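You operate a simulated robot arm through the tools that you are given. There is no shell and no other tool. Be economical: measure what you need, move in short steps, check, and stop when the job is done.

Carry out the task below with a simulated two-armed robot. There is one attempt and no reset: what you move stays moved.

TASK
Hold the white tub on the service bench top steady with one hand and put the steel bearing marked "K5" from the power table top in it with the other.

It is judged by the outcome, as a careful person would: the job done as asked, and still so three seconds after it is handed in. It fails if anything else is knocked over, pushed out of place, dropped, spilled or broken.

THE ROBOT
Two 7-joint arms with two-finger parallel grippers on one trunk, on a base that drives. Base frame: it is fixed to the floor where the robot stands at the start and does not move with it; the origin is under the middle of the robot, x ahead of it, y to its left, z up; the surface under the hand at the start is at about z = 0.84. Units: m, rad, N and s.
The left shoulder is at the start at [0.071, 0.156, 1.03], the right one opposite. Places, roughly: white tub [1.75, 2.25, 1]. Payload 3.91 kg a hand.
The tool frame of a hand sits at the grasp point between the pads (the TCP): z along the fingers, y along the line on which they close. The tips reach 0.03 m beyond it. Largest opening 0.11 m; finger width 0.02, thickness 0.01; the body of the gripper, 0.048 by 0.112 m, starts 0.055 m behind the TCP.
Orientation is that of the tool frame in the base frame, as [roll, pitch, yaw] about the fixed x, y, z axes, in that order (R = Rz(yaw) Ry(pitch) Rx(roll)). With the fingers straight down and closing along the base's y, the tool's x points along the base's -x, its y along +y and its z along -z.

THE INTERFACE
- The arms move only by the tool send_rows. It takes "left_series", "right_series" or both (then of equal length, played together; a hand with none holds still); each is a list of rows, each a list of 3 entries, a list of its own where there are three numbers: the gripper command, from -1 (fully open) to 1 (shut), values between in proportion, then the shift along the base's x, y, z in m, then the turn, a rotation vector about the base's x, y, z in rad. In form: [[hand, [x, y, z], [ax, ay, az]], ...]. A call has 1 to 10 rows; each row shifts and turns the commanded pose from where the row before left it. Each row takes 0.2 s and may step no farther than 0.05 m and 0.15 rad from the row before; otherwise, or with a gripper value out of range, the whole call is refused. A pose out of reach is approached as far as the arm can. The call stops where the force on the tool passes 40 N (or 10 N more than at its start, if that is more) or the arm is blocked; 0.2 s more then pass. Each finger travels about 0.108 m/s and halts on what it meets, pressing with about 43 N; the grip force reading is that of the motor and also rises with nothing between the fingers. The clock runs only during rows and for 0.2 s after the last one: add rows that do not move to give the fingers time. It gives the time, the measured TCP pose, the force on the tool (base axes), the opening and the grip force at its end, in the units of the frame above (readings bear some noise), with the torque about the TCP (base axes, N m) and any sound that the robot's microphone picked up, and new pictures: "show" is both (left out), scene, wrist or none (wrist: the cameras of the hands that moved).
- Cameras (640 x 400 px; columns grow to the right, rows downward): "scene" is now at [0.1269, -0.0541, 1.2792]; the picture's right is [-0.57, -0.82, 0.00], its down [-0.29, 0.20, -0.93] and it looks along [0.77, -0.53, -0.35] (base axes); focal length 271 px, centre (320, 200). "left" rides on the left gripper at [0.072, -0.017, -0.103] in its tool frame; the picture's right is [0.23, 0.97, 0.00], its down [-0.76, 0.18, -0.62] and it looks along [-0.61, 0.14, 0.78] (tool axes); focal length 222 px, centre (320, 200). "right" rides on the right gripper at [0.072, 0.017, -0.103] in its tool frame; the picture's right is [-0.23, 0.97, 0.00], its down [-0.76, -0.18, -0.62] and it looks along [-0.61, -0.14, 0.78] (tool axes); focal length 222 px, centre (320, 200). There is no depth. A picture from a camera that has moved, and an enlarged one, comes with that camera's place and axes in the base frame and with its lens.
- raise_lower(by): slides the trunk up (or, below 0, down) by that many m; the arms and the scene camera ride with it, the base frame stays. It gives what a move gives, with no picture.
- drive_base(legs): drives the robot by 1 to 6 legs, each [ahead, left, turn to the left] in m, m and rad, along the robot's own axes; the way and the turn of a leg run together, so that a leg with both is an arc; at most 1.5 m and 3.142 rad a leg. The arms and the cameras ride along, it lands a little off, and it stops where it bumps. It gives what a move gives, and a new picture of the scene camera.
- aim_head(pan, tilt): turns the head with the scene camera to pan (to the left, within 1.501 rad either way) and tilt (down, from -0.506 to 1.204), counted from straight ahead of the robot. It gives what a move gives, and a new picture of the scene camera.
- zoom(camera, box): a new picture of the part [left, top, right, bottom] of that camera's present view, enlarged. No time passes.
- job_done(): hands the job in; it is judged then, once.

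Work in short steps. Places have to be worked out from the pictures, the camera data and where the tool is seen: move nearer, look again, correct. Check each grasp and each placing, and mend what went wrong. You have 120 turns and 260 pictures in all, those below and enlarged ones among them. Open the grippers and draw the arms clear of the work before you hand the job in, unless the task says otherwise; then end with one line.

The tools are called after "Call:" as a command line: name --argument value ..., lists and objects as JSON in quotes. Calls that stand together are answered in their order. send_rows: Moves the arms, as the interface text tells. Its arguments: {"type":"object","properties":{"left_series":{"type":"array"},"right_series":{"type":"array"},"show":{"type":"string","enum":["both","scene","wrist","none"]}},"required":[]} The other tools are called the same way: raise_lower (by) slides the trunk up or down; drive_base (legs) drives the base; aim_head (pan, tilt) turns the head that bears the scene camera; zoom (camera, box) takes an enlarged picture of a part of a camera's view; job_done () hands the job in.

At the start:

```text
clock: 0.0
left_tcp_pos: [0.6325, -0.105, 1.104]
left_tcp_rot: [-3.139, 0.0, -3.141]
left_contact_force: [0.0, 1.0, -0.6]
left_torque: [-0.03, -0.01, 0.0]
left_width: 0.1101
left_grasp_force: 0.0
right_tcp_pos: [0.6071, -0.646, 1.1462]
right_tcp_rot: [3.141, -0.001, -3.141]
right_contact_force: [0.4, 0.1, -0.7]
right_torque: [-0.01, 0.03, 0.0]
right_width: 0.1098
right_grasp_force: 0.1
trunk travel left (down, up): [-0.475, 0.465]
robot x, y, heading: [-0.001, -0.0019, 0.001]
head pan, tilt: [-0.607, 0.361]
```

scene: 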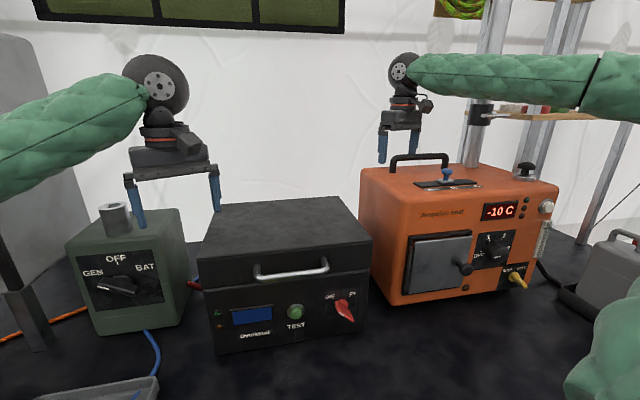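
right: 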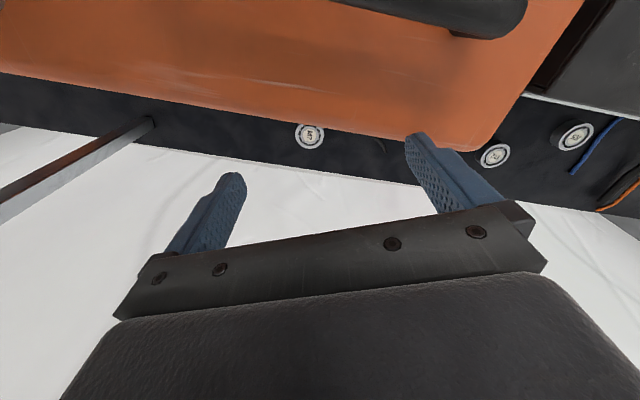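
left: 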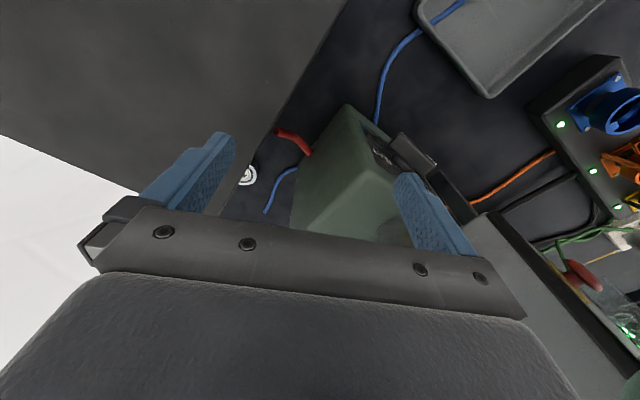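

The right wrist camera shows bearings behind the boxes; I zoom to read their marks.

Call:
zoom --camera "right" --box '[260, 100, 380, 175]'

Call:
zoom --camera "right" --box '[460, 100, 620, 200]'

Call:
zoom --camera "left" --box '[210, 140, 290, 190]'

```text
5.33 times, centred on (320, 138) of right
camera zoom: at [0.5353, -0.6307, 1.2493], right [0.23, 0.97, 0.0], down [0.76, -0.18, 0.62], along [0.61, -0.14, -0.78], focal length 1185 px, centre (320, 533)
```

zoom: 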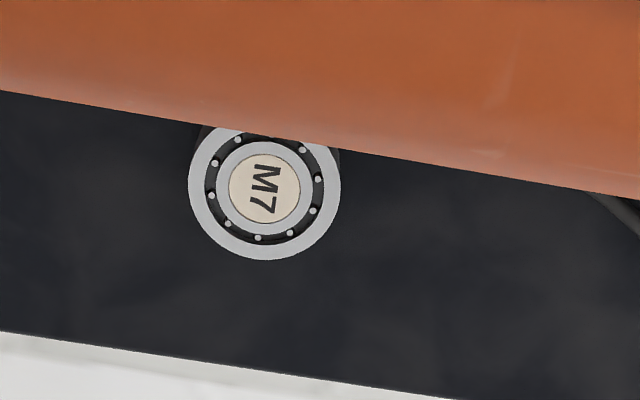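

```text
4.00 times, centred on (540, 150) of right
camera zoom: at [0.5353, -0.6307, 1.2493], right [0.23, 0.97, 0.0], down [0.76, -0.18, 0.62], along [0.61, -0.14, -0.78], focal length 888 px, centre (-560, 400)
```

zoom: 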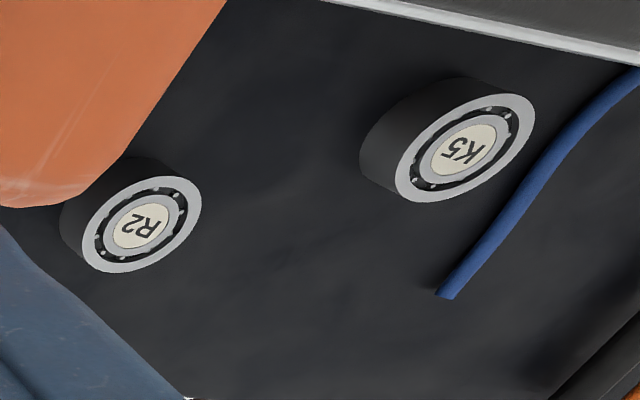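

```text
8.00 times, centred on (250, 165) of left
camera zoom: at [0.5597, -0.1227, 1.2068], right [-0.23, 0.97, 0.0], down [0.76, 0.18, 0.62], along [0.61, 0.14, -0.78], focal length 1777 px, centre (880, 480)
```

zoom: 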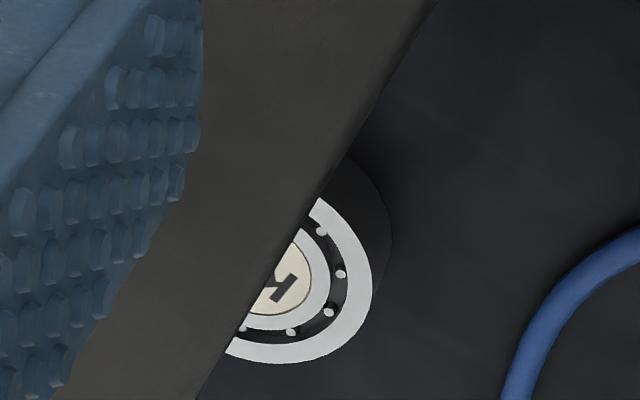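

K5 triangulates from both wrist views to about (0.808, -0.211), just behind the black box's back-left corner. Before moving I look around to see the surroundings and where the bench is.

Call:
aim_head --pan 0.1 --tilt 0.36

Call:
aim_head --pan 0.95 --tilt 0.3

Call:
aim_head --pan -1.2 --tilt 0.3

```text
clock: 1.1
left_tcp_pos: [0.6321, -0.1047, 1.1039]
left_tcp_rot: [3.141, -0.001, 3.141]
left_contact_force: [0.2, -0.2, 1.2]
left_torque: [0.02, 0.01, 0.03]
left_width: 0.1098
left_grasp_force: 0.1
right_tcp_pos: [0.6069, -0.6466, 1.146]
right_tcp_rot: [3.141, 0.0, -3.142]
right_contact_force: [0.1, 0.2, -0.5]
right_torque: [0.01, -0.01, -0.02]
right_width: 0.1102
right_grasp_force: 0.1
trunk travel left (down, up): [-0.475, 0.465]
robot x, y, heading: [-0.0006, 0.0018, 0.002]
head pan, tilt: [0.099, 0.36]
camera scene: at [0.1431, 0.0082, 1.2795], right [0.1, -1.0, 0.0], down [-0.35, -0.03, -0.94], along [0.93, 0.09, -0.35], focal length 271 px, centre (320, 200)
```

scene: 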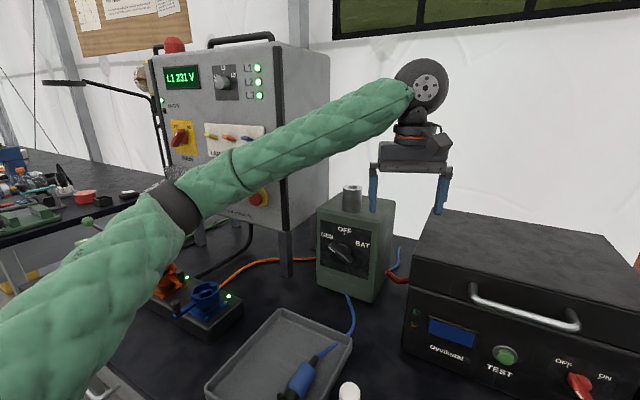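

```text
clock: 2.2
left_tcp_pos: [0.6315, -0.1049, 1.1047]
left_tcp_rot: [-3.141, 0.001, -3.14]
left_contact_force: [0.2, -0.4, -0.4]
left_torque: [0.0, 0.01, 0.0]
left_width: 0.1098
left_grasp_force: 0.1
right_tcp_pos: [0.6074, -0.6465, 1.146]
right_tcp_rot: [3.141, -0.001, -3.141]
right_contact_force: [0.3, 1.0, 0.3]
right_torque: [0.0, -0.02, 0.02]
right_width: 0.1101
right_grasp_force: 0.2
trunk travel left (down, up): [-0.475, 0.465]
robot x, y, heading: [0.0009, -0.0007, -0.006]
head pan, tilt: [0.949, 0.3]
camera scene: at [0.105, 0.0749, 1.285], right [0.81, -0.58, 0.0], down [-0.17, -0.24, -0.96], along [0.56, 0.78, -0.3], focal length 271 px, centre (320, 200)
```

scene: 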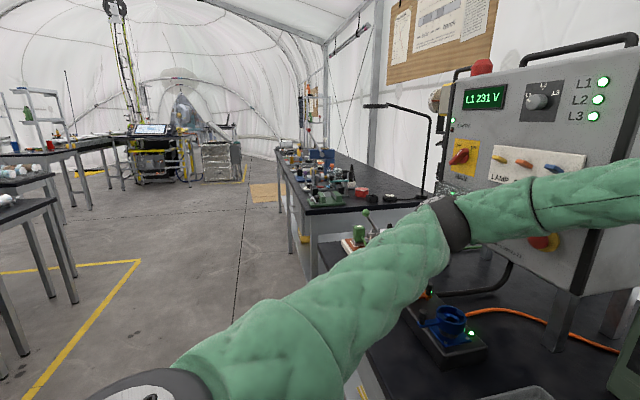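

```text
clock: 4.3
left_tcp_pos: [0.6327, -0.1049, 1.104]
left_tcp_rot: [3.141, 0.0, -3.141]
left_contact_force: [-0.8, 0.0, 1.5]
left_torque: [-0.03, 0.02, -0.03]
left_width: 0.1098
left_grasp_force: 0.1
right_tcp_pos: [0.6078, -0.6452, 1.1458]
right_tcp_rot: [3.141, 0.001, 3.141]
right_contact_force: [0.0, 0.4, -0.1]
right_torque: [-0.01, -0.01, 0.03]
right_width: 0.1101
right_grasp_force: 0.1
trunk travel left (down, up): [-0.475, 0.465]
robot x, y, heading: [0.0008, 0.0012, -0.001]
head pan, tilt: [-1.201, 0.3]
camera scene: at [0.0844, -0.088, 1.285], right [-0.93, -0.36, 0.0], down [-0.11, 0.28, -0.96], along [0.35, -0.89, -0.3], focal length 271 px, centre (320, 200)
```

scene: 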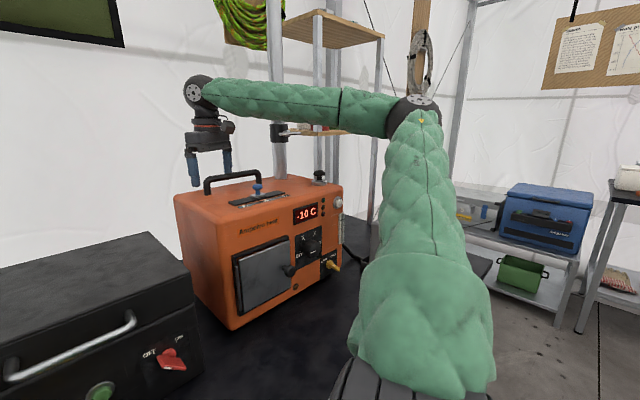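

Left hand must get out of the way of K5: I draw it back and up, staying in front of the grey cabinet.

Call:
send_rows --left_series '[[-1, [-0.02, 0.02, 0.04], [0, 0, 0]], [-1, [-0.025, 0.035, 0.02], [0, 0, 0]], [-1, [-0.025, 0.035, 0.02], [0, 0, 0]], [-1, [-0.02, 0.035, 0.02], [0, 0, 0]], [-1, [-0.02, 0.035, 0.0], [0, 0, 0]], [-1, [0, 0, 0], [0, 0, 0]]]' --show "none"

Call:
raise_lower --by 0.25

Call:
aim_head --pan -0.35 --tilt 0.65

```text
clock: 5.7
left_tcp_pos: [0.5232, 0.0557, 1.2037]
left_tcp_rot: [3.139, -0.001, 3.141]
left_contact_force: [0.1, 0.5, -0.7]
left_torque: [0.02, 0.04, 0.0]
left_width: 0.11
left_grasp_force: 0.1
right_tcp_pos: [0.6081, -0.6473, 1.146]
right_tcp_rot: [3.141, -0.003, -3.141]
right_contact_force: [0.2, 0.0, -0.4]
right_torque: [0.01, 0.02, 0.04]
right_width: 0.1101
right_grasp_force: 0.0
trunk travel left (down, up): [-0.475, 0.465]
robot x, y, heading: [0.0004, 0.0023, -0.002]
head pan, tilt: [-1.201, 0.3]
```

```text
clock: 8.2
left_tcp_pos: [0.5215, 0.0558, 1.4537]
left_tcp_rot: [-3.141, 0.0, 3.141]
left_contact_force: [-0.3, 0.7, 0.8]
left_torque: [-0.01, 0.04, 0.0]
left_width: 0.1101
left_grasp_force: 0.1
right_tcp_pos: [0.6085, -0.6456, 1.3964]
right_tcp_rot: [-3.141, 0.0, 3.14]
right_contact_force: [-0.5, 0.1, 0.2]
right_torque: [0.03, -0.01, 0.03]
right_width: 0.1103
right_grasp_force: 0.1
trunk travel left (down, up): [-0.725, 0.215]
robot x, y, heading: [0.0002, 0.0009, -0.0]
head pan, tilt: [-1.201, 0.3]
```

```text
clock: 9.4
left_tcp_pos: [0.5226, 0.0554, 1.4532]
left_tcp_rot: [3.141, 0.0, 3.141]
left_contact_force: [-0.6, 0.3, -0.2]
left_torque: [0.03, 0.02, 0.02]
left_width: 0.1099
left_grasp_force: 0.0
right_tcp_pos: [0.6075, -0.6463, 1.3963]
right_tcp_rot: [-3.141, 0.0, 3.14]
right_contact_force: [-0.4, -0.4, 0.2]
right_torque: [0.0, 0.01, 0.01]
right_width: 0.11
right_grasp_force: 0.0
trunk travel left (down, up): [-0.725, 0.215]
robot x, y, heading: [0.0003, 0.0001, -0.002]
head pan, tilt: [-0.351, 0.649]
camera scene: at [0.1321, -0.0308, 1.5033], right [-0.34, -0.94, 0.0], down [-0.57, 0.21, -0.8], along [0.75, -0.27, -0.6], focal length 271 px, centre (320, 200)
```

scene: 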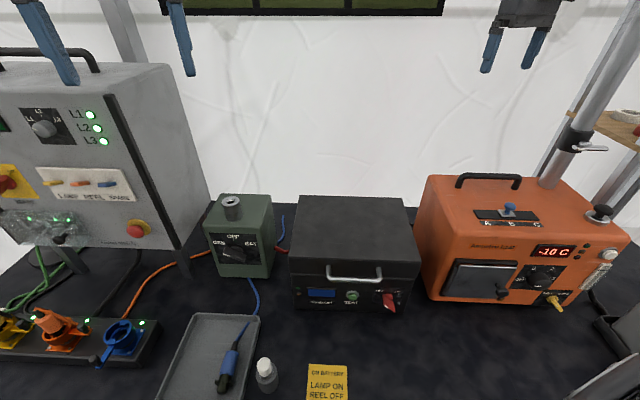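

Clear view now. I bring the right hand high above K5, yawing it -0.4 rad so its fingers close parallel to the wall and box back.

Call:
send_rows --right_series '[[-1, [0.015, 0.038, -0.014], [0, 0, -0.04]], [-1, [0.015, 0.038, -0.014], [0, 0, -0.04]], [-1, [0.015, 0.038, -0.014], [0, 0, -0.04]], [-1, [0.015, 0.038, -0.014], [0, 0, -0.04]], [-1, [0.015, 0.038, -0.014], [0, 0, -0.04]], [-1, [0.015, 0.038, -0.014], [0, 0, -0.04]], [-1, [0.015, 0.038, -0.014], [0, 0, -0.04]], [-1, [0.015, 0.038, -0.014], [0, 0, -0.04]], [-1, [0.02, 0.038, -0.014], [0, 0, -0.04]], [-1, [0.02, 0.038, -0.014], [0, 0, -0.04]]]'

```text
clock: 11.6
left_tcp_pos: [0.5244, 0.0571, 1.4527]
left_tcp_rot: [-3.14, -0.002, -3.141]
left_contact_force: [0.2, 0.2, 0.3]
left_torque: [-0.02, 0.04, -0.01]
left_width: 0.1098
left_grasp_force: 0.0
right_tcp_pos: [0.7703, -0.2631, 1.2565]
right_tcp_rot: [-3.14, -0.003, 2.741]
right_contact_force: [0.0, 0.1, 0.5]
right_torque: [0.01, 0.05, 0.0]
right_width: 0.11
right_grasp_force: 0.0
trunk travel left (down, up): [-0.725, 0.215]
robot x, y, heading: [0.0006, 0.0017, 0.001]
head pan, tilt: [-0.351, 0.649]
camera scene: at [0.1341, -0.0288, 1.503], right [-0.34, -0.94, 0.0], down [-0.57, 0.21, -0.8], along [0.75, -0.28, -0.61], focal length 271 px, centre (320, 200)
camera right: at [0.7099, -0.2216, 1.3586], right [0.59, 0.81, 0.0], down [0.63, -0.46, 0.62], along [0.5, -0.37, -0.78], focal length 222 px, centre (320, 200)
```

scene: 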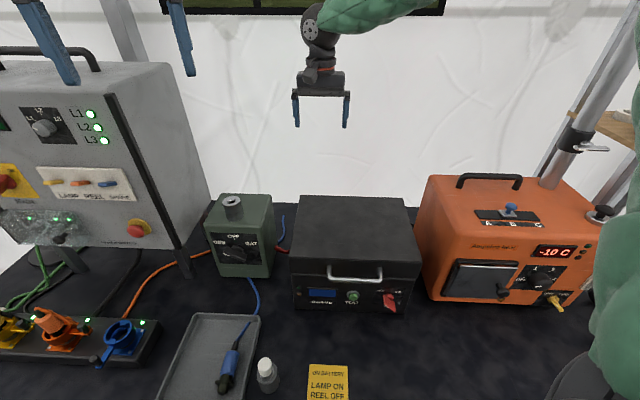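
right: 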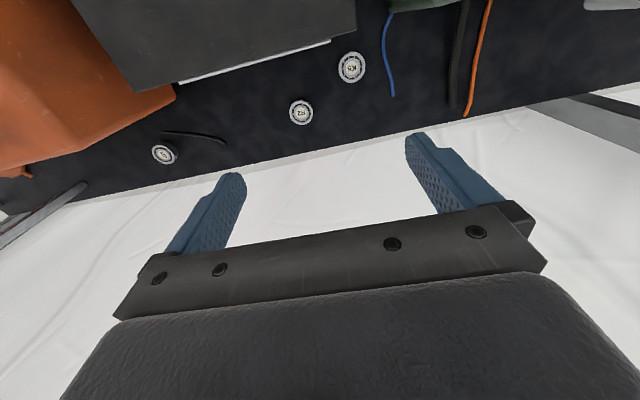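

K5 again solves to about (0.80, -0.213). I zoom to measure its clearance from the box corner.

Call:
zoom --camera "right" --box '[240, 0, 480, 150]'

```text
2.67 times, centred on (360, 75) of right
camera zoom: at [0.7099, -0.2216, 1.3586], right [0.59, 0.81, 0.0], down [0.63, -0.46, 0.62], along [0.5, -0.37, -0.78], focal length 592 px, centre (213, 533)
```

zoom: 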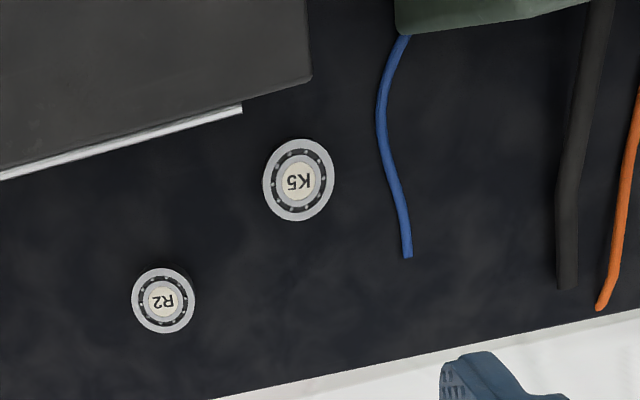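

Clearance between K5 and the box back is about 5 cm. I look at the hand itself to see how the wrist camera juts out.

Call:
zoom --camera "scene" --box '[260, 0, 400, 140]'

Call:
zoom --camera "scene" --box '[190, 180, 440, 330]'

```text
2.86 times, centred on (330, 70) of scene
camera zoom: at [0.1341, -0.0288, 1.503], right [-0.34, -0.94, 0.0], down [-0.57, 0.21, -0.8], along [0.75, -0.28, -0.61], focal length 774 px, centre (291, 571)
```

zoom: 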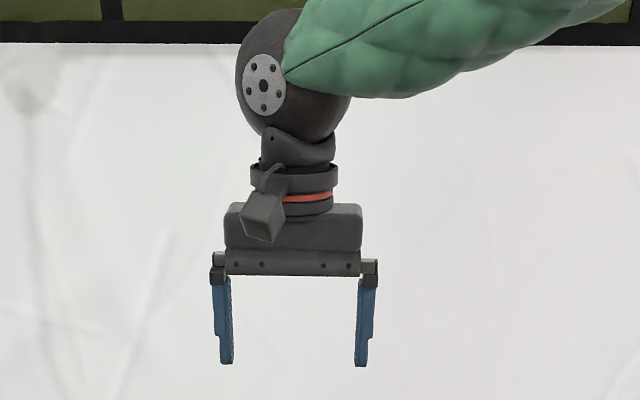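

```text
2.56 times, centred on (315, 255) of scene
camera zoom: at [0.1341, -0.0288, 1.503], right [-0.34, -0.94, 0.0], down [-0.57, 0.21, -0.8], along [0.75, -0.28, -0.61], focal length 694 px, centre (333, 59)
```

zoom: 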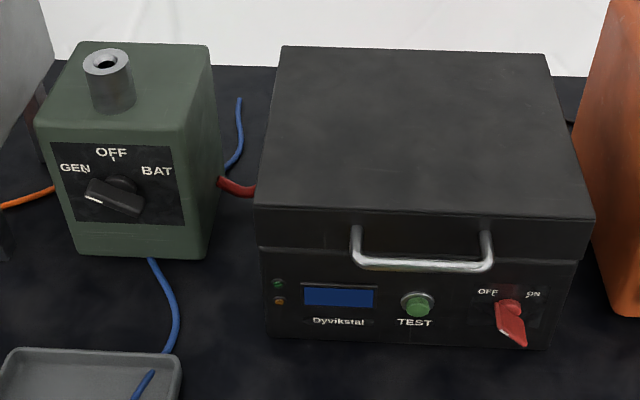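

The camera housing sits toward the gap side, so I tilt the hand about 0.38 rad (top toward the wall) to clear the box, partly close the fingers, and come above K5.

Call:
send_rows --right_series '[[-0.55, [0.0103, 0.0116, -0.034], [0.037, 0.0875, 0]], [-0.55, [0.0103, 0.0116, -0.034], [0.037, 0.0875, 0]], [-0.55, [0.0103, 0.0116, -0.034], [0.037, 0.0875, 0]], [-0.55, [0.0103, 0.0116, -0.034], [0.037, 0.0875, 0]], [-0.55, [0, 0, 0], [0, 0, 0]]]'

```text
clock: 12.8
left_tcp_pos: [0.5195, 0.055, 1.4538]
left_tcp_rot: [-3.141, 0.002, 3.141]
left_contact_force: [-0.6, -0.1, 0.1]
left_torque: [0.03, -0.05, -0.01]
left_width: 0.1099
left_grasp_force: 0.0
right_tcp_pos: [0.8071, -0.2207, 1.1226]
right_tcp_rot: [3.14, -0.38, 2.743]
right_contact_force: [0.0, 0.1, 0.0]
right_torque: [-0.03, -0.02, -0.01]
right_width: 0.0853
right_grasp_force: 0.0
trunk travel left (down, up): [-0.725, 0.215]
robot x, y, heading: [-0.003, -0.0022, -0.001]
head pan, tilt: [-0.351, 0.649]
camera scene: at [0.1304, -0.0303, 1.5035], right [-0.34, -0.94, 0.0], down [-0.57, 0.21, -0.8], along [0.75, -0.27, -0.6], focal length 271 px, centre (320, 200)
camera right: at [0.7871, -0.1957, 1.2441], right [0.57, 0.82, -0.08], down [0.8, -0.53, 0.3], along [0.2, -0.24, -0.95], focal length 222 px, centre (320, 200)
```

scene: 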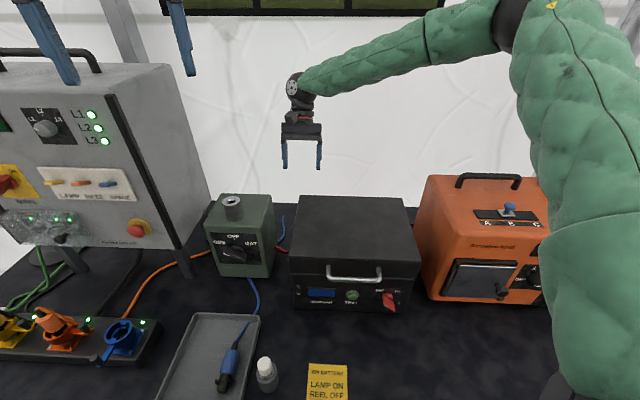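
right: 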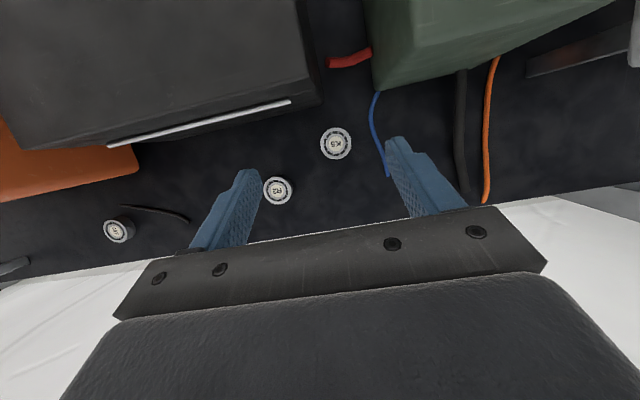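

K5 confirmed at (0.802, -0.2135), diameter ≈0.054. I descend straight down in part and look again.

Call:
send_rows --right_series '[[-0.55, [0.001, 0.0015, -0.04], [0, 0, 0]], [-0.55, [0.001, 0.0015, -0.04], [0, 0, 0]], [-0.55, [0, 0, -0.04], [0, 0, 0]], [-0.55, [0, 0, -0.03], [0, 0, 0]], [-0.55, [0, 0, 0], [0, 0, 0]]]'

```text
clock: 14.0
left_tcp_pos: [0.5218, 0.0555, 1.4547]
left_tcp_rot: [-3.141, 0.001, -3.14]
left_contact_force: [0.0, 0.0, 0.5]
left_torque: [0.01, -0.04, 0.01]
left_width: 0.1098
left_grasp_force: 0.1
right_tcp_pos: [0.7805, -0.2398, 0.9926]
right_tcp_rot: [3.14, -0.378, 2.741]
right_contact_force: [-0.5, -0.2, -0.1]
right_torque: [0.06, -0.02, 0.02]
right_width: 0.0853
right_grasp_force: 0.1
right hand out of reach, approached as far as the arm can: row 2, 3, 4
trunk travel left (down, up): [-0.725, 0.215]
robot x, y, heading: [-0.0012, 0.0009, -0.001]
head pan, tilt: [-0.351, 0.649]
camera scene: at [0.1316, -0.0303, 1.5033], right [-0.34, -0.94, 0.0], down [-0.57, 0.21, -0.8], along [0.75, -0.27, -0.6], focal length 271 px, centre (320, 200)
camera right: at [0.7599, -0.2141, 1.1149], right [0.57, 0.81, -0.08], down [0.79, -0.53, 0.3], along [0.2, -0.24, -0.95], focal length 222 px, centre (320, 200)
```

scene: 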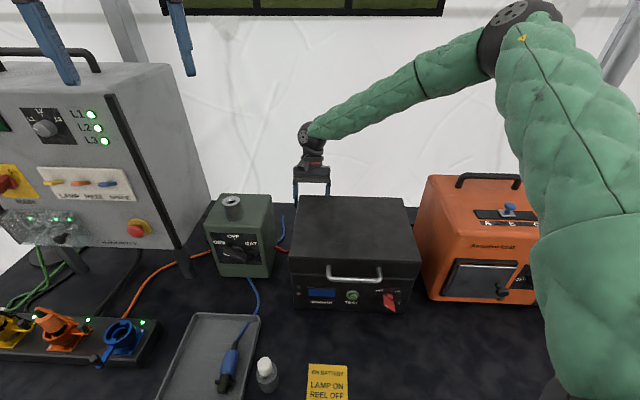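
right: 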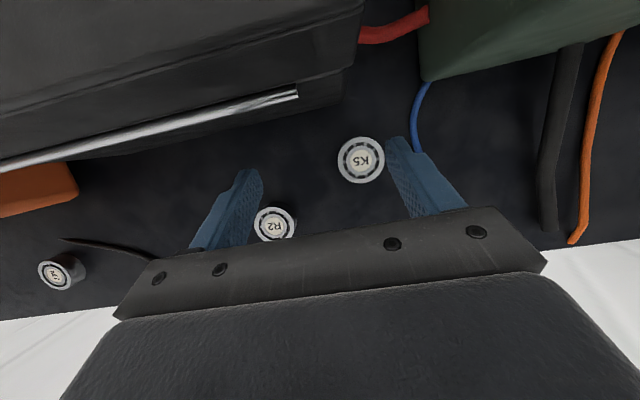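

The raised trunk limits reach. I lift the hand first, then lower the trunk somewhat.

Call:
send_rows --right_series '[[-0.55, [0, 0, 0.04], [0, 0, 0]], [-0.55, [0, 0, 0.04], [0, 0, 0]], [-0.55, [0, 0, 0.04], [0, 0, 0]], [-0.55, [0, 0, 0.02], [0, 0, 0]], [-0.55, [0, 0, 0], [0, 0, 0]]]' --show "none"

Call:
raise_lower --by -0.14

```text
clock: 15.2
left_tcp_pos: [0.5234, 0.0549, 1.4529]
left_tcp_rot: [-3.141, -0.002, -3.141]
left_contact_force: [0.5, -0.3, 0.2]
left_torque: [0.01, 0.0, 0.05]
left_width: 0.11
left_grasp_force: 0.0
right_tcp_pos: [0.7828, -0.2395, 1.1315]
right_tcp_rot: [-3.141, -0.382, 2.744]
right_contact_force: [0.0, 0.1, 0.0]
right_torque: [0.0, 0.02, 0.01]
right_width: 0.085
right_grasp_force: 0.0
trunk travel left (down, up): [-0.725, 0.215]
robot x, y, heading: [0.0018, 0.0016, -0.001]
head pan, tilt: [-0.351, 0.649]
```

```text
clock: 16.9
left_tcp_pos: [0.5207, 0.0559, 1.314]
left_tcp_rot: [-3.141, 0.0, -3.14]
left_contact_force: [0.3, 0.1, -0.1]
left_torque: [0.03, -0.04, 0.03]
left_width: 0.1102
left_grasp_force: 0.0
right_tcp_pos: [0.7819, -0.2401, 0.9932]
right_tcp_rot: [-3.141, -0.381, 2.741]
right_contact_force: [-0.6, -0.5, -0.6]
right_torque: [0.01, 0.03, 0.01]
right_width: 0.0852
right_grasp_force: 0.0
trunk travel left (down, up): [-0.585, 0.355]
robot x, y, heading: [-0.0017, 0.0009, 0.001]
head pan, tilt: [-0.351, 0.649]
```

Now I move laterally over K5 and check.

Call:
send_rows --right_series '[[-0.55, [0.014, 0.0115, 0], [0, 0, 0]], [-0.55, [0.0145, 0.0115, 0], [0, 0, 0]], [-0.55, [0, 0, -0.03], [0, 0, 0]], [-0.55, [0, 0, 0], [0, 0, 0]]]'

```text
clock: 17.9
left_tcp_pos: [0.5207, 0.0554, 1.3136]
left_tcp_rot: [-3.142, 0.0, -3.141]
left_contact_force: [-0.5, 0.0, 0.0]
left_torque: [-0.02, -0.03, -0.01]
left_width: 0.1099
left_grasp_force: 0.0
right_tcp_pos: [0.8092, -0.2154, 0.9613]
right_tcp_rot: [3.14, -0.38, 2.742]
right_contact_force: [0.5, -0.7, 0.2]
right_torque: [0.01, -0.01, -0.01]
right_width: 0.0854
right_grasp_force: 0.1
trunk travel left (down, up): [-0.585, 0.355]
robot x, y, heading: [0.0012, -0.0004, 0.0]
head pan, tilt: [-0.351, 0.649]
camera scene: at [0.1318, -0.0302, 1.3633], right [-0.34, -0.94, 0.0], down [-0.57, 0.21, -0.8], along [0.75, -0.27, -0.6], focal length 271 px, centre (320, 200)
camera right: at [0.7892, -0.1908, 1.0847], right [0.57, 0.81, -0.08], down [0.8, -0.53, 0.3], along [0.2, -0.24, -0.95], focal length 222 px, centre (320, 200)
```

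scene: 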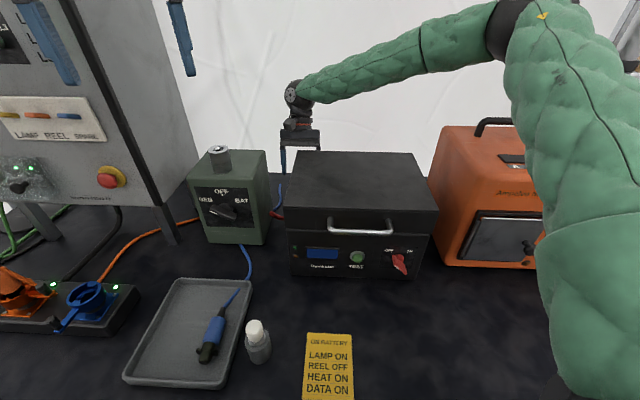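
right: 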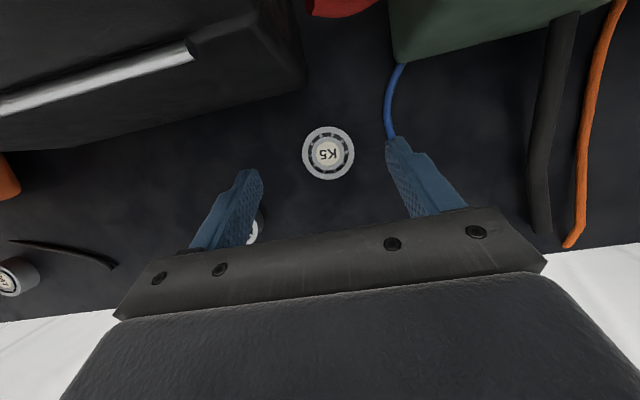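

K5 is centred between the fingers and the camera clears the box and its rear handle. I descend to just above the table.

Call:
send_rows --right_series '[[-0.55, [0, 0, -0.03], [0, 0, 0]], [-0.55, [0, 0, -0.03], [0, 0, 0]], [-0.55, [0, 0, -0.013], [0, 0, 0]], [-0.55, [0, 0, 0], [0, 0, 0]]]'

```text
clock: 18.9
left_tcp_pos: [0.5219, 0.0561, 1.3123]
left_tcp_rot: [-3.14, -0.001, -3.141]
left_contact_force: [0.2, 0.1, -0.2]
left_torque: [0.02, 0.04, 0.0]
left_width: 0.1102
left_grasp_force: 0.1
right_tcp_pos: [0.8003, -0.2235, 0.8955]
right_tcp_rot: [3.139, -0.378, 2.743]
right_contact_force: [0.5, -0.5, -0.3]
right_torque: [-0.05, -0.02, 0.01]
right_width: 0.0854
right_grasp_force: 0.0
right hand out of reach, approached as far as the arm can: row 2, 3
trunk travel left (down, up): [-0.585, 0.355]
robot x, y, heading: [0.0017, -0.0036, 0.003]
head pan, tilt: [-0.351, 0.649]
camera scene: at [0.1323, -0.0305, 1.3632], right [-0.34, -0.94, 0.0], down [-0.57, 0.21, -0.8], along [0.75, -0.27, -0.61], focal length 271 px, centre (320, 200)
camera right: at [0.7798, -0.1984, 1.0173], right [0.57, 0.81, -0.08], down [0.79, -0.53, 0.3], along [0.2, -0.24, -0.95], focal length 222 px, centre (320, 200)
```

scene: 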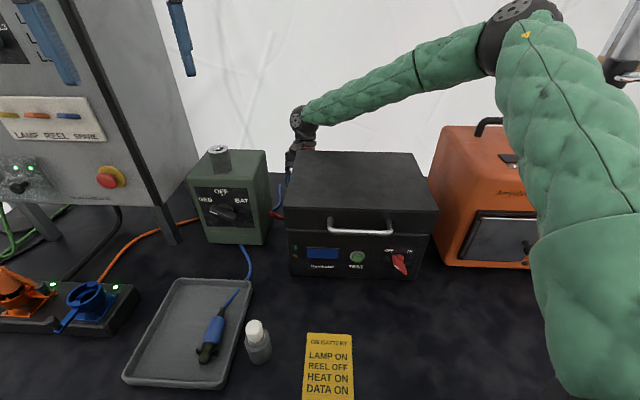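
right: 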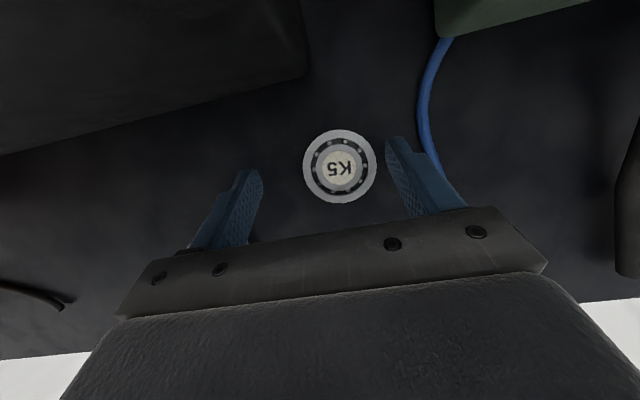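

Still slightly out of reach. Same remedy: lift 9 cm, lower the trunk 10 cm.

Call:
send_rows --right_series '[[-0.55, [0.004, 0.004, 0.03], [0, 0, 0]], [-0.55, [0.002, 0.002, 0.03], [0, 0, 0]], [-0.55, [0.002, 0.002, 0.03], [0, 0, 0]], [-0.55, [0, 0, 0], [0, 0, 0]]]' --show "none"

Call:
raise_lower --by -0.1

```text
clock: 19.9
left_tcp_pos: [0.5217, 0.0554, 1.314]
left_tcp_rot: [3.141, -0.002, -3.141]
left_contact_force: [0.1, -0.3, -0.1]
left_torque: [0.0, 0.03, 0.0]
left_width: 0.1099
left_grasp_force: 0.1
right_tcp_pos: [0.8089, -0.2165, 0.985]
right_tcp_rot: [3.14, -0.379, 2.742]
right_contact_force: [-0.5, 0.8, 0.5]
right_torque: [0.02, -0.01, -0.01]
right_width: 0.0853
right_grasp_force: 0.1
trunk travel left (down, up): [-0.585, 0.355]
robot x, y, heading: [-0.0009, -0.004, 0.007]
head pan, tilt: [-0.351, 0.649]
```

```text
clock: 21.2
left_tcp_pos: [0.5221, 0.054, 1.2136]
left_tcp_rot: [-3.142, 0.001, -3.141]
left_contact_force: [-0.4, -0.9, -0.3]
left_torque: [-0.01, 0.0, -0.03]
left_width: 0.11
left_grasp_force: 0.0
right_tcp_pos: [0.8077, -0.2157, 0.8861]
right_tcp_rot: [-3.14, -0.378, 2.743]
right_contact_force: [-0.3, -0.1, 0.2]
right_torque: [0.04, -0.02, -0.03]
right_width: 0.0854
right_grasp_force: 0.1
trunk travel left (down, up): [-0.485, 0.455]
robot x, y, heading: [-0.0011, 0.0041, 0.0]
head pan, tilt: [-0.351, 0.649]
```

Hand now at z 0.886 in position; I go down a little further to 0.877 and look.

Call:
send_rows --right_series '[[-0.55, [0.001, 0, -0.005], [0, 0, 0]], [-0.55, [0.001, 0, -0.004], [0, 0, 0]], [-0.55, [0, 0, 0], [0, 0, 0]]]'

```text
clock: 22.0
left_tcp_pos: [0.5219, 0.0552, 1.2142]
left_tcp_rot: [-3.141, -0.002, 3.141]
left_contact_force: [-0.1, -0.7, 0.2]
left_torque: [0.0, 0.03, -0.03]
left_width: 0.1102
left_grasp_force: 0.1
right_tcp_pos: [0.8105, -0.2155, 0.8766]
right_tcp_rot: [-3.141, -0.382, 2.743]
right_contact_force: [0.0, 0.4, 1.2]
right_torque: [-0.01, 0.01, -0.01]
right_width: 0.0854
right_grasp_force: 0.0
trunk travel left (down, up): [-0.485, 0.455]
robot x, y, heading: [-0.0011, -0.0024, 0.0]
head pan, tilt: [-0.351, 0.649]
camera scene: at [0.1322, -0.0305, 1.2632], right [-0.34, -0.94, 0.0], down [-0.57, 0.21, -0.8], along [0.75, -0.27, -0.61], focal length 271 px, centre (320, 200)
camera right: at [0.7902, -0.19, 0.999], right [0.57, 0.81, -0.08], down [0.8, -0.53, 0.3], along [0.2, -0.24, -0.95], focal length 222 px, centre (320, 200)
```

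scene: 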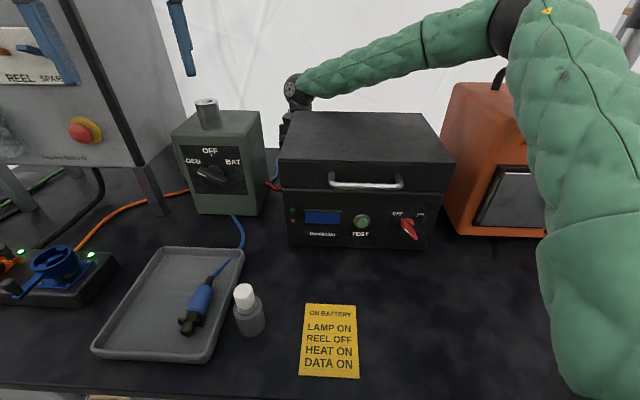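
right: 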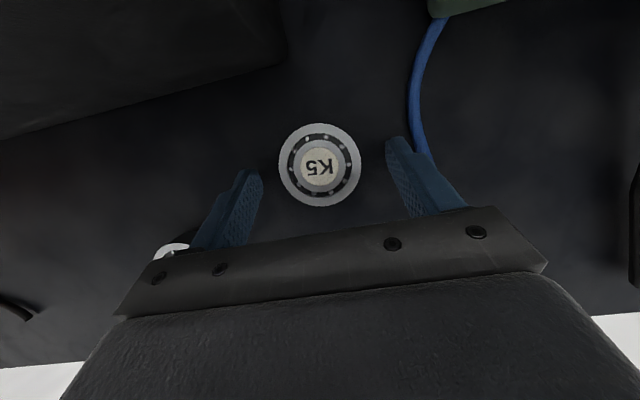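

K5 sits centred between the finger tips. I close slowly on it.

Call:
send_rows --right_series '[[-0.3, [0, 0, -0.002], [0, 0, 0]], [0, [0, 0, 0], [0, 0, 0]], [0.3, [0, 0, 0], [0, 0, 0]], [0.3, [0, 0, 0], [0, 0, 0]], [0.3, [0, 0, 0], [0, 0, 0]]]' --show "wrist"

```text
clock: 23.2
left_tcp_pos: [0.5212, 0.0545, 1.2134]
left_tcp_rot: [3.142, 0.001, -3.141]
left_contact_force: [0.1, 0.7, 0.6]
left_torque: [0.0, 0.01, 0.03]
left_width: 0.11
left_grasp_force: 0.1
right_tcp_pos: [0.8096, -0.2151, 0.8756]
right_tcp_rot: [-3.141, -0.38, 2.742]
right_contact_force: [-0.7, -1.0, -0.4]
right_torque: [0.0, 0.03, 0.02]
right_width: 0.0505
right_grasp_force: 42.8
trunk travel left (down, up): [-0.485, 0.455]
robot x, y, heading: [0.0004, 0.0013, 0.0]
head pan, tilt: [-0.351, 0.649]
camera right: at [0.7901, -0.1903, 0.9968], right [0.57, 0.81, -0.08], down [0.8, -0.53, 0.3], along [0.2, -0.24, -0.95], focal length 222 px, centre (320, 200)
```

right: 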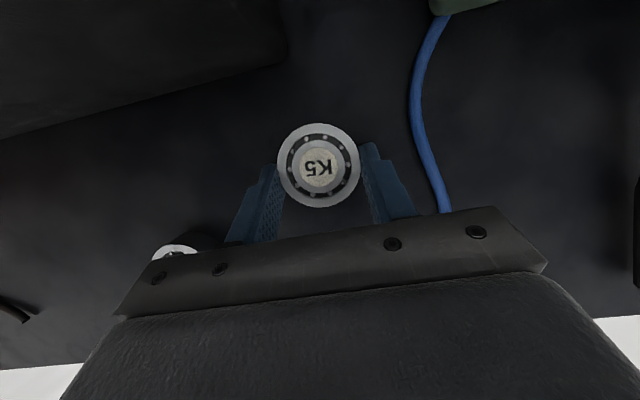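

Gripped at width 0.0505 with 43 N. I lift straight up.

Call:
send_rows --right_series '[[1, [0, 0, 0], [0, 0, 0]], [1, [0, 0, 0.02], [0, 0, 0]], [1, [0, 0, 0.03], [0, 0, 0]], [1, [0, 0, 0.04], [0, 0, 0]], [1, [0, 0, 0.04], [0, 0, 0]], [1, [0, 0, 0.04], [0, 0, 0]], [1, [0, 0, 0.04], [0, 0, 0]]]'

```text
clock: 24.8
left_tcp_pos: [0.5217, 0.0564, 1.2134]
left_tcp_rot: [-3.14, 0.001, -3.142]
left_contact_force: [0.0, -0.9, 0.4]
left_torque: [0.02, -0.03, 0.02]
left_width: 0.1099
left_grasp_force: 0.0
right_tcp_pos: [0.8082, -0.2158, 1.0847]
right_tcp_rot: [-3.141, -0.382, 2.741]
right_contact_force: [-0.3, -0.2, -2.7]
right_torque: [-0.01, -0.02, 0.0]
right_width: 0.0507
right_grasp_force: 42.9
trunk travel left (down, up): [-0.485, 0.455]
robot x, y, heading: [-0.0012, 0.0012, 0.002]
head pan, tilt: [-0.351, 0.649]
camera scene: at [0.1316, -0.0303, 1.2633], right [-0.34, -0.94, 0.0], down [-0.57, 0.21, -0.8], along [0.75, -0.27, -0.6], focal length 271 px, centre (320, 200)
camera right: at [0.7889, -0.1903, 1.2077], right [0.57, 0.82, -0.08], down [0.8, -0.53, 0.3], along [0.2, -0.24, -0.95], focal length 222 px, centre (320, 200)
```

scene: 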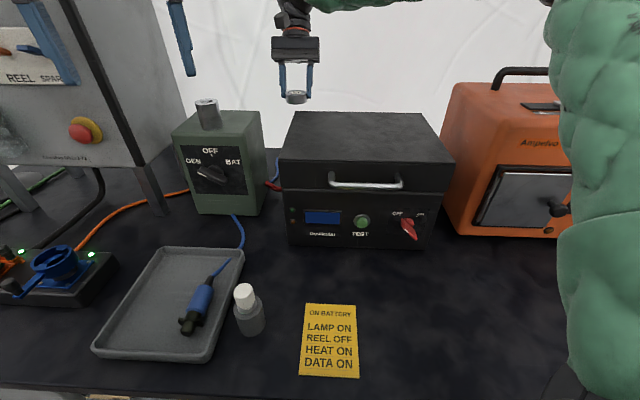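
right: 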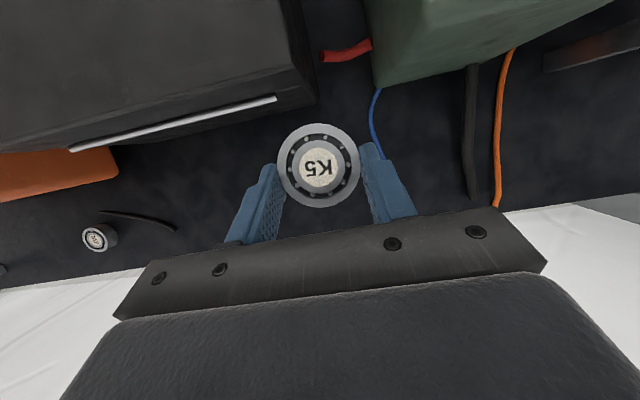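

K5 is held. I raise it over the box and draw the hand back to the robot while levelling it.

Call:
send_rows --right_series '[[1, [0, 0, 0.045], [0, 0, 0]], [1, [0, 0, 0.045], [0, 0, 0]], [1, [-0.02, -0.01, 0.035], [0, 0, 0]], [1, [-0.042, -0.015, 0], [-0.021, -0.05, 0]], [1, [-0.042, -0.015, 0], [-0.021, -0.05, 0]], [1, [-0.042, -0.015, 0], [-0.021, -0.05, 0]], [1, [-0.042, -0.015, 0], [-0.021, -0.05, 0]], [1, [-0.042, -0.015, 0], [-0.021, -0.05, 0]], [1, [-0.042, -0.015, 0], [-0.021, -0.05, 0]], [1, [-0.042, -0.015, 0], [-0.022, -0.05, 0]]]'

```text
clock: 27.0
left_tcp_pos: [0.5199, 0.0562, 1.2153]
left_tcp_rot: [-3.141, 0.003, 3.141]
left_contact_force: [-0.6, 0.7, 1.0]
left_torque: [0.03, -0.06, 0.0]
left_width: 0.11
left_grasp_force: 0.0
right_tcp_pos: [0.4938, -0.3321, 1.2103]
right_tcp_rot: [3.14, 0.002, 2.744]
right_contact_force: [0.6, -0.4, -1.6]
right_torque: [0.02, -0.01, 0.03]
right_width: 0.0505
right_grasp_force: 43.2
trunk travel left (down, up): [-0.485, 0.455]
robot x, y, heading: [-0.0021, 0.001, 0.002]
head pan, tilt: [-0.351, 0.649]
camera scene: at [0.1301, -0.0312, 1.2635], right [-0.34, -0.94, 0.0], down [-0.57, 0.21, -0.8], along [0.75, -0.27, -0.6], focal length 271 px, centre (320, 200)
camera right: at [0.4335, -0.2896, 1.3128], right [0.59, 0.81, 0.0], down [0.63, -0.46, 0.62], along [0.51, -0.37, -0.78], focal length 222 px, centre (320, 200)
```

scene: 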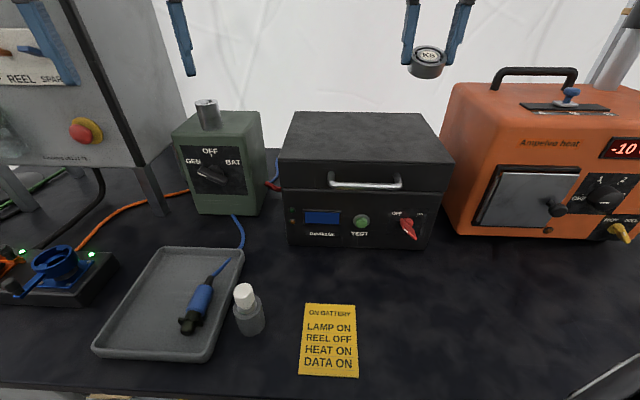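
right: 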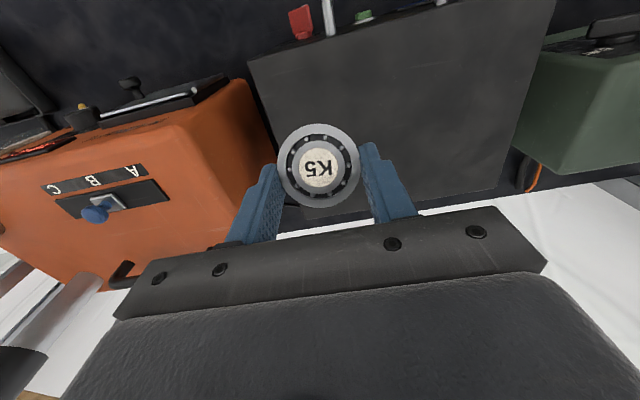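

I back off from the table and turn to face the wall squarely, then look left along the aisle.

Call:
drive_base --legs '[[-0.28, 0.0, 0], [0, 0, -0.405]]'

Call:
aim_head --pan 1.4 --tilt 0.4

```text
clock: 30.2
left_tcp_pos: [0.2205, -0.1566, 1.2135]
left_tcp_rot: [-3.141, 0.001, 2.736]
left_contact_force: [-0.2, -0.3, 0.1]
left_torque: [-0.02, 0.01, -0.01]
left_width: 0.1101
left_grasp_force: 0.1
right_tcp_pos: [0.0446, -0.5006, 1.2095]
right_tcp_rot: [-3.141, -0.002, 2.334]
right_contact_force: [-0.4, 0.5, -1.3]
right_torque: [0.01, -0.01, 0.02]
right_width: 0.0504
right_grasp_force: 42.9
trunk travel left (down, up): [-0.485, 0.455]
robot x, y, heading: [-0.2778, 0.0005, -0.407]
head pan, tilt: [-0.351, 0.649]
camera scene: at [-0.1708, -0.081, 1.2632], right [-0.69, -0.73, 0.0], down [-0.44, 0.42, -0.8], along [0.58, -0.55, -0.61], focal length 271 px, centre (320, 200)
```

scene: 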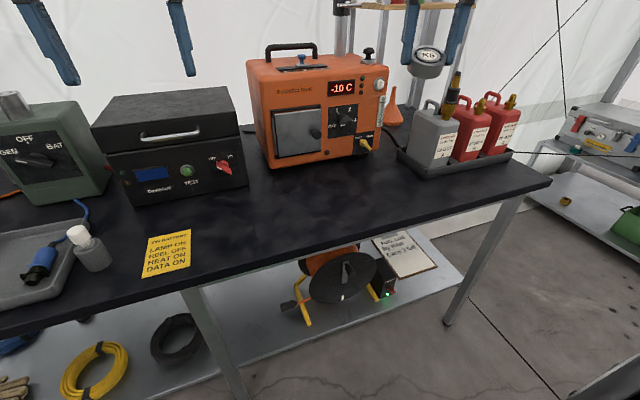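

```text
clock: 32.0
left_tcp_pos: [0.2219, -0.1565, 1.213]
left_tcp_rot: [-3.141, 0.002, 2.735]
left_contact_force: [0.4, -0.6, -0.4]
left_torque: [0.01, 0.01, -0.01]
left_width: 0.1099
left_grasp_force: 0.1
right_tcp_pos: [0.0439, -0.501, 1.2098]
right_tcp_rot: [-3.141, 0.0, 2.336]
right_contact_force: [-0.5, -0.7, -1.1]
right_torque: [0.0, -0.04, 0.0]
right_width: 0.0506
right_grasp_force: 43.2
trunk travel left (down, up): [-0.485, 0.455]
robot x, y, heading: [-0.2794, 0.0011, -0.405]
head pan, tilt: [1.4, 0.4]
camera scene: at [-0.183, 0.0566, 1.2858], right [0.84, -0.55, 0.0], down [-0.21, -0.33, -0.92], along [0.5, 0.77, -0.39], focal length 271 px, centre (320, 200)
```

scene: 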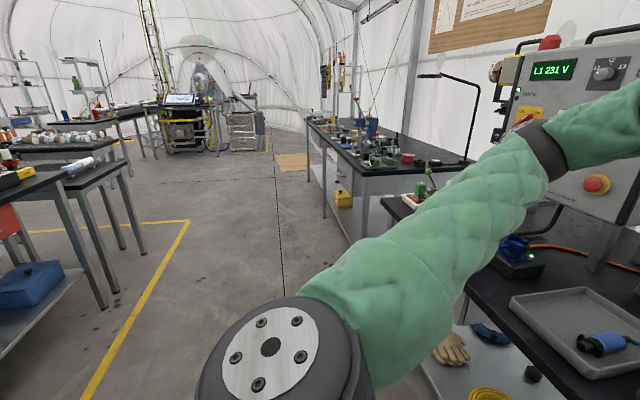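

The aisle on the left is clear and the bench front lies in line with the power table. I strafe left along it in two legs.

Call:
drive_base --legs '[[0, 1.3, 0], [0, 1.1, 0]]'

Call:
aim_head --pan 0.3 --tilt 0.5

```text
clock: 43.7
left_tcp_pos: [1.1589, 2.054, 1.2135]
left_tcp_rot: [3.141, 0.0, 2.742]
left_contact_force: [0.4, 1.2, 0.2]
left_torque: [-0.03, 0.0, -0.01]
left_width: 0.1102
left_grasp_force: 0.0
right_tcp_pos: [0.9852, 1.7091, 1.2086]
right_tcp_rot: [3.141, 0.001, 2.345]
right_contact_force: [-0.1, -0.9, -1.1]
right_torque: [-0.01, 0.03, 0.06]
right_width: 0.0509
right_grasp_force: 43.5
trunk travel left (down, up): [-0.485, 0.455]
robot x, y, heading: [0.6547, 2.2056, -0.396]
head pan, tilt: [1.4, 0.4]
camera scene: at [0.7526, 2.264, 1.2858], right [0.84, -0.54, 0.0], down [-0.21, -0.33, -0.92], along [0.5, 0.78, -0.39], focal length 271 px, centre (320, 200)
```

scene: 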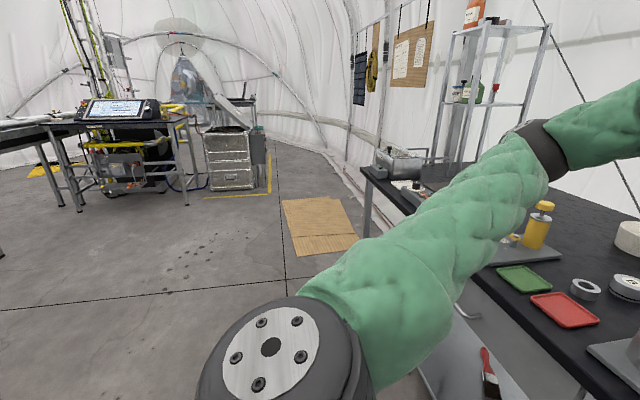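

```text
clock: 45.0
left_tcp_pos: [1.1595, 2.0557, 1.214]
left_tcp_rot: [3.14, 0.0, 2.744]
left_contact_force: [1.0, 0.6, 0.2]
left_torque: [0.0, -0.01, 0.0]
left_width: 0.11
left_grasp_force: 0.1
right_tcp_pos: [0.9841, 1.7074, 1.2095]
right_tcp_rot: [3.141, -0.002, 2.345]
right_contact_force: [0.5, -0.2, -2.0]
right_torque: [0.01, -0.01, 0.01]
right_width: 0.0505
right_grasp_force: 43.1
trunk travel left (down, up): [-0.485, 0.455]
robot x, y, heading: [0.6537, 2.2062, -0.397]
head pan, tilt: [0.3, 0.499]
camera scene: at [0.793, 2.1768, 1.2766], right [-0.1, -1.0, 0.0], down [-0.48, 0.05, -0.88], along [0.87, -0.09, -0.48], focal length 271 px, centre (320, 200)
```

scene: 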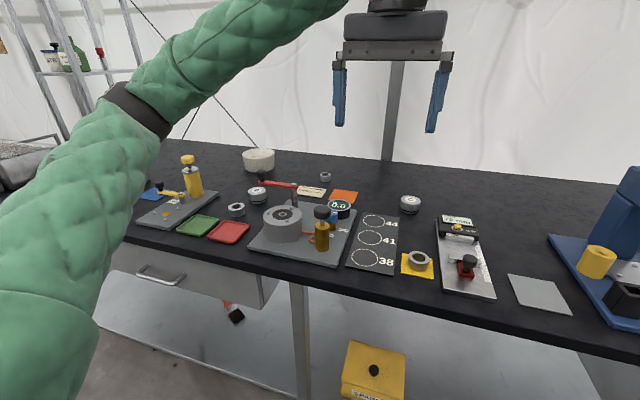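

The white tub is on the far left of the bench. I zoom on it.

Call:
zoom --camera "scene" --box '[160, 120, 360, 245]'

```text
3.20 times, centred on (260, 182) of scene
camera zoom: at [0.793, 2.1768, 1.2766], right [-0.1, -1.0, 0.0], down [-0.48, 0.05, -0.88], along [0.87, -0.09, -0.48], focal length 867 px, centre (512, 256)
```

zoom: 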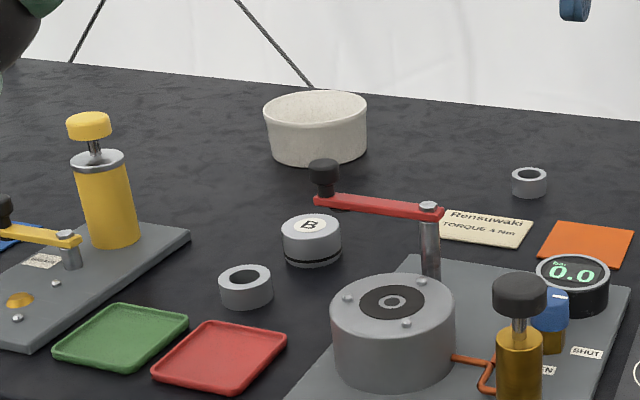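

The tub is about 0.115 m wide, near (1.75, 2.3). I drive further left and then nearer, and look again.

Call:
drive_base --legs '[[0, 0.5, 0], [0.2, 0, 0]]'

Call:
aim_head --pan 0.0 --tilt 0.55

```text
clock: 49.2
left_tcp_pos: [1.5386, 2.4392, 1.213]
left_tcp_rot: [3.141, -0.001, 2.745]
left_contact_force: [0.6, 0.0, 0.3]
left_torque: [0.01, 0.01, -0.01]
left_width: 0.1102
left_grasp_force: 0.1
right_tcp_pos: [1.365, 2.0926, 1.2092]
right_tcp_rot: [3.141, -0.003, 2.345]
right_contact_force: [0.2, -0.6, -1.9]
right_torque: [0.04, 0.03, -0.04]
right_width: 0.0506
right_grasp_force: 42.9
trunk travel left (down, up): [-0.485, 0.455]
robot x, y, heading: [1.0383, 2.5915, -0.397]
head pan, tilt: [0.3, 0.499]
camera scene: at [1.1737, 2.5608, 1.2765], right [-0.1, -1.0, 0.0], down [-0.48, 0.05, -0.88], along [0.87, -0.09, -0.48], focal length 271 px, centre (320, 200)
```

scene: 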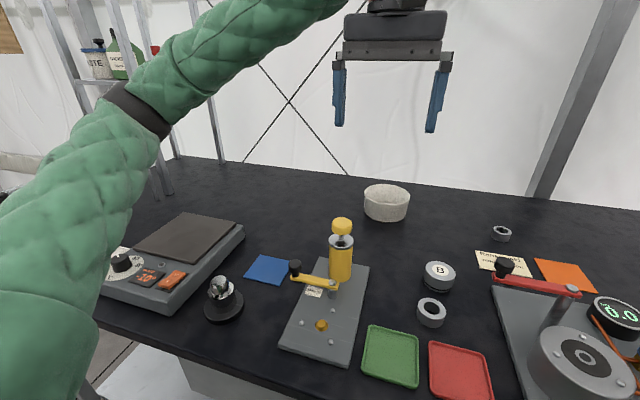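

```text
clock: 50.0
left_tcp_pos: [1.5386, 2.4388, 1.2129]
left_tcp_rot: [-3.14, -0.001, 2.744]
left_contact_force: [0.1, 0.6, 0.0]
left_torque: [0.03, -0.03, -0.01]
left_width: 0.11
left_grasp_force: 0.2
right_tcp_pos: [1.3634, 2.0931, 1.2091]
right_tcp_rot: [3.141, 0.0, 2.343]
right_contact_force: [-0.6, 0.2, -1.2]
right_torque: [0.01, 0.01, 0.0]
right_width: 0.0505
right_grasp_force: 43.2
trunk travel left (down, up): [-0.485, 0.455]
robot x, y, heading: [1.0353, 2.5889, -0.4]
head pan, tilt: [0.0, 0.55]
camera scene: at [1.1646, 2.5357, 1.2721], right [-0.39, -0.92, 0.0], down [-0.48, 0.2, -0.85], along [0.79, -0.33, -0.52], focal length 271 px, centre (320, 200)
```

scene: 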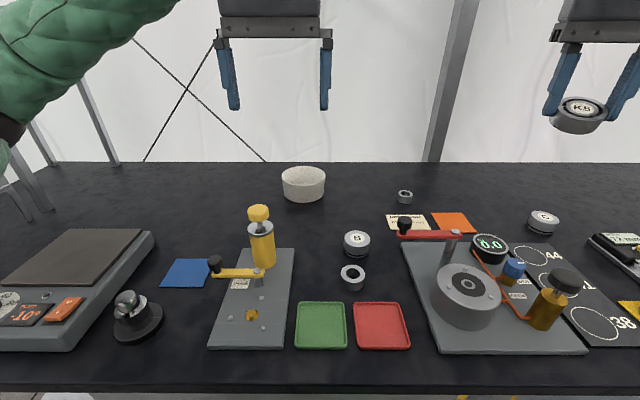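

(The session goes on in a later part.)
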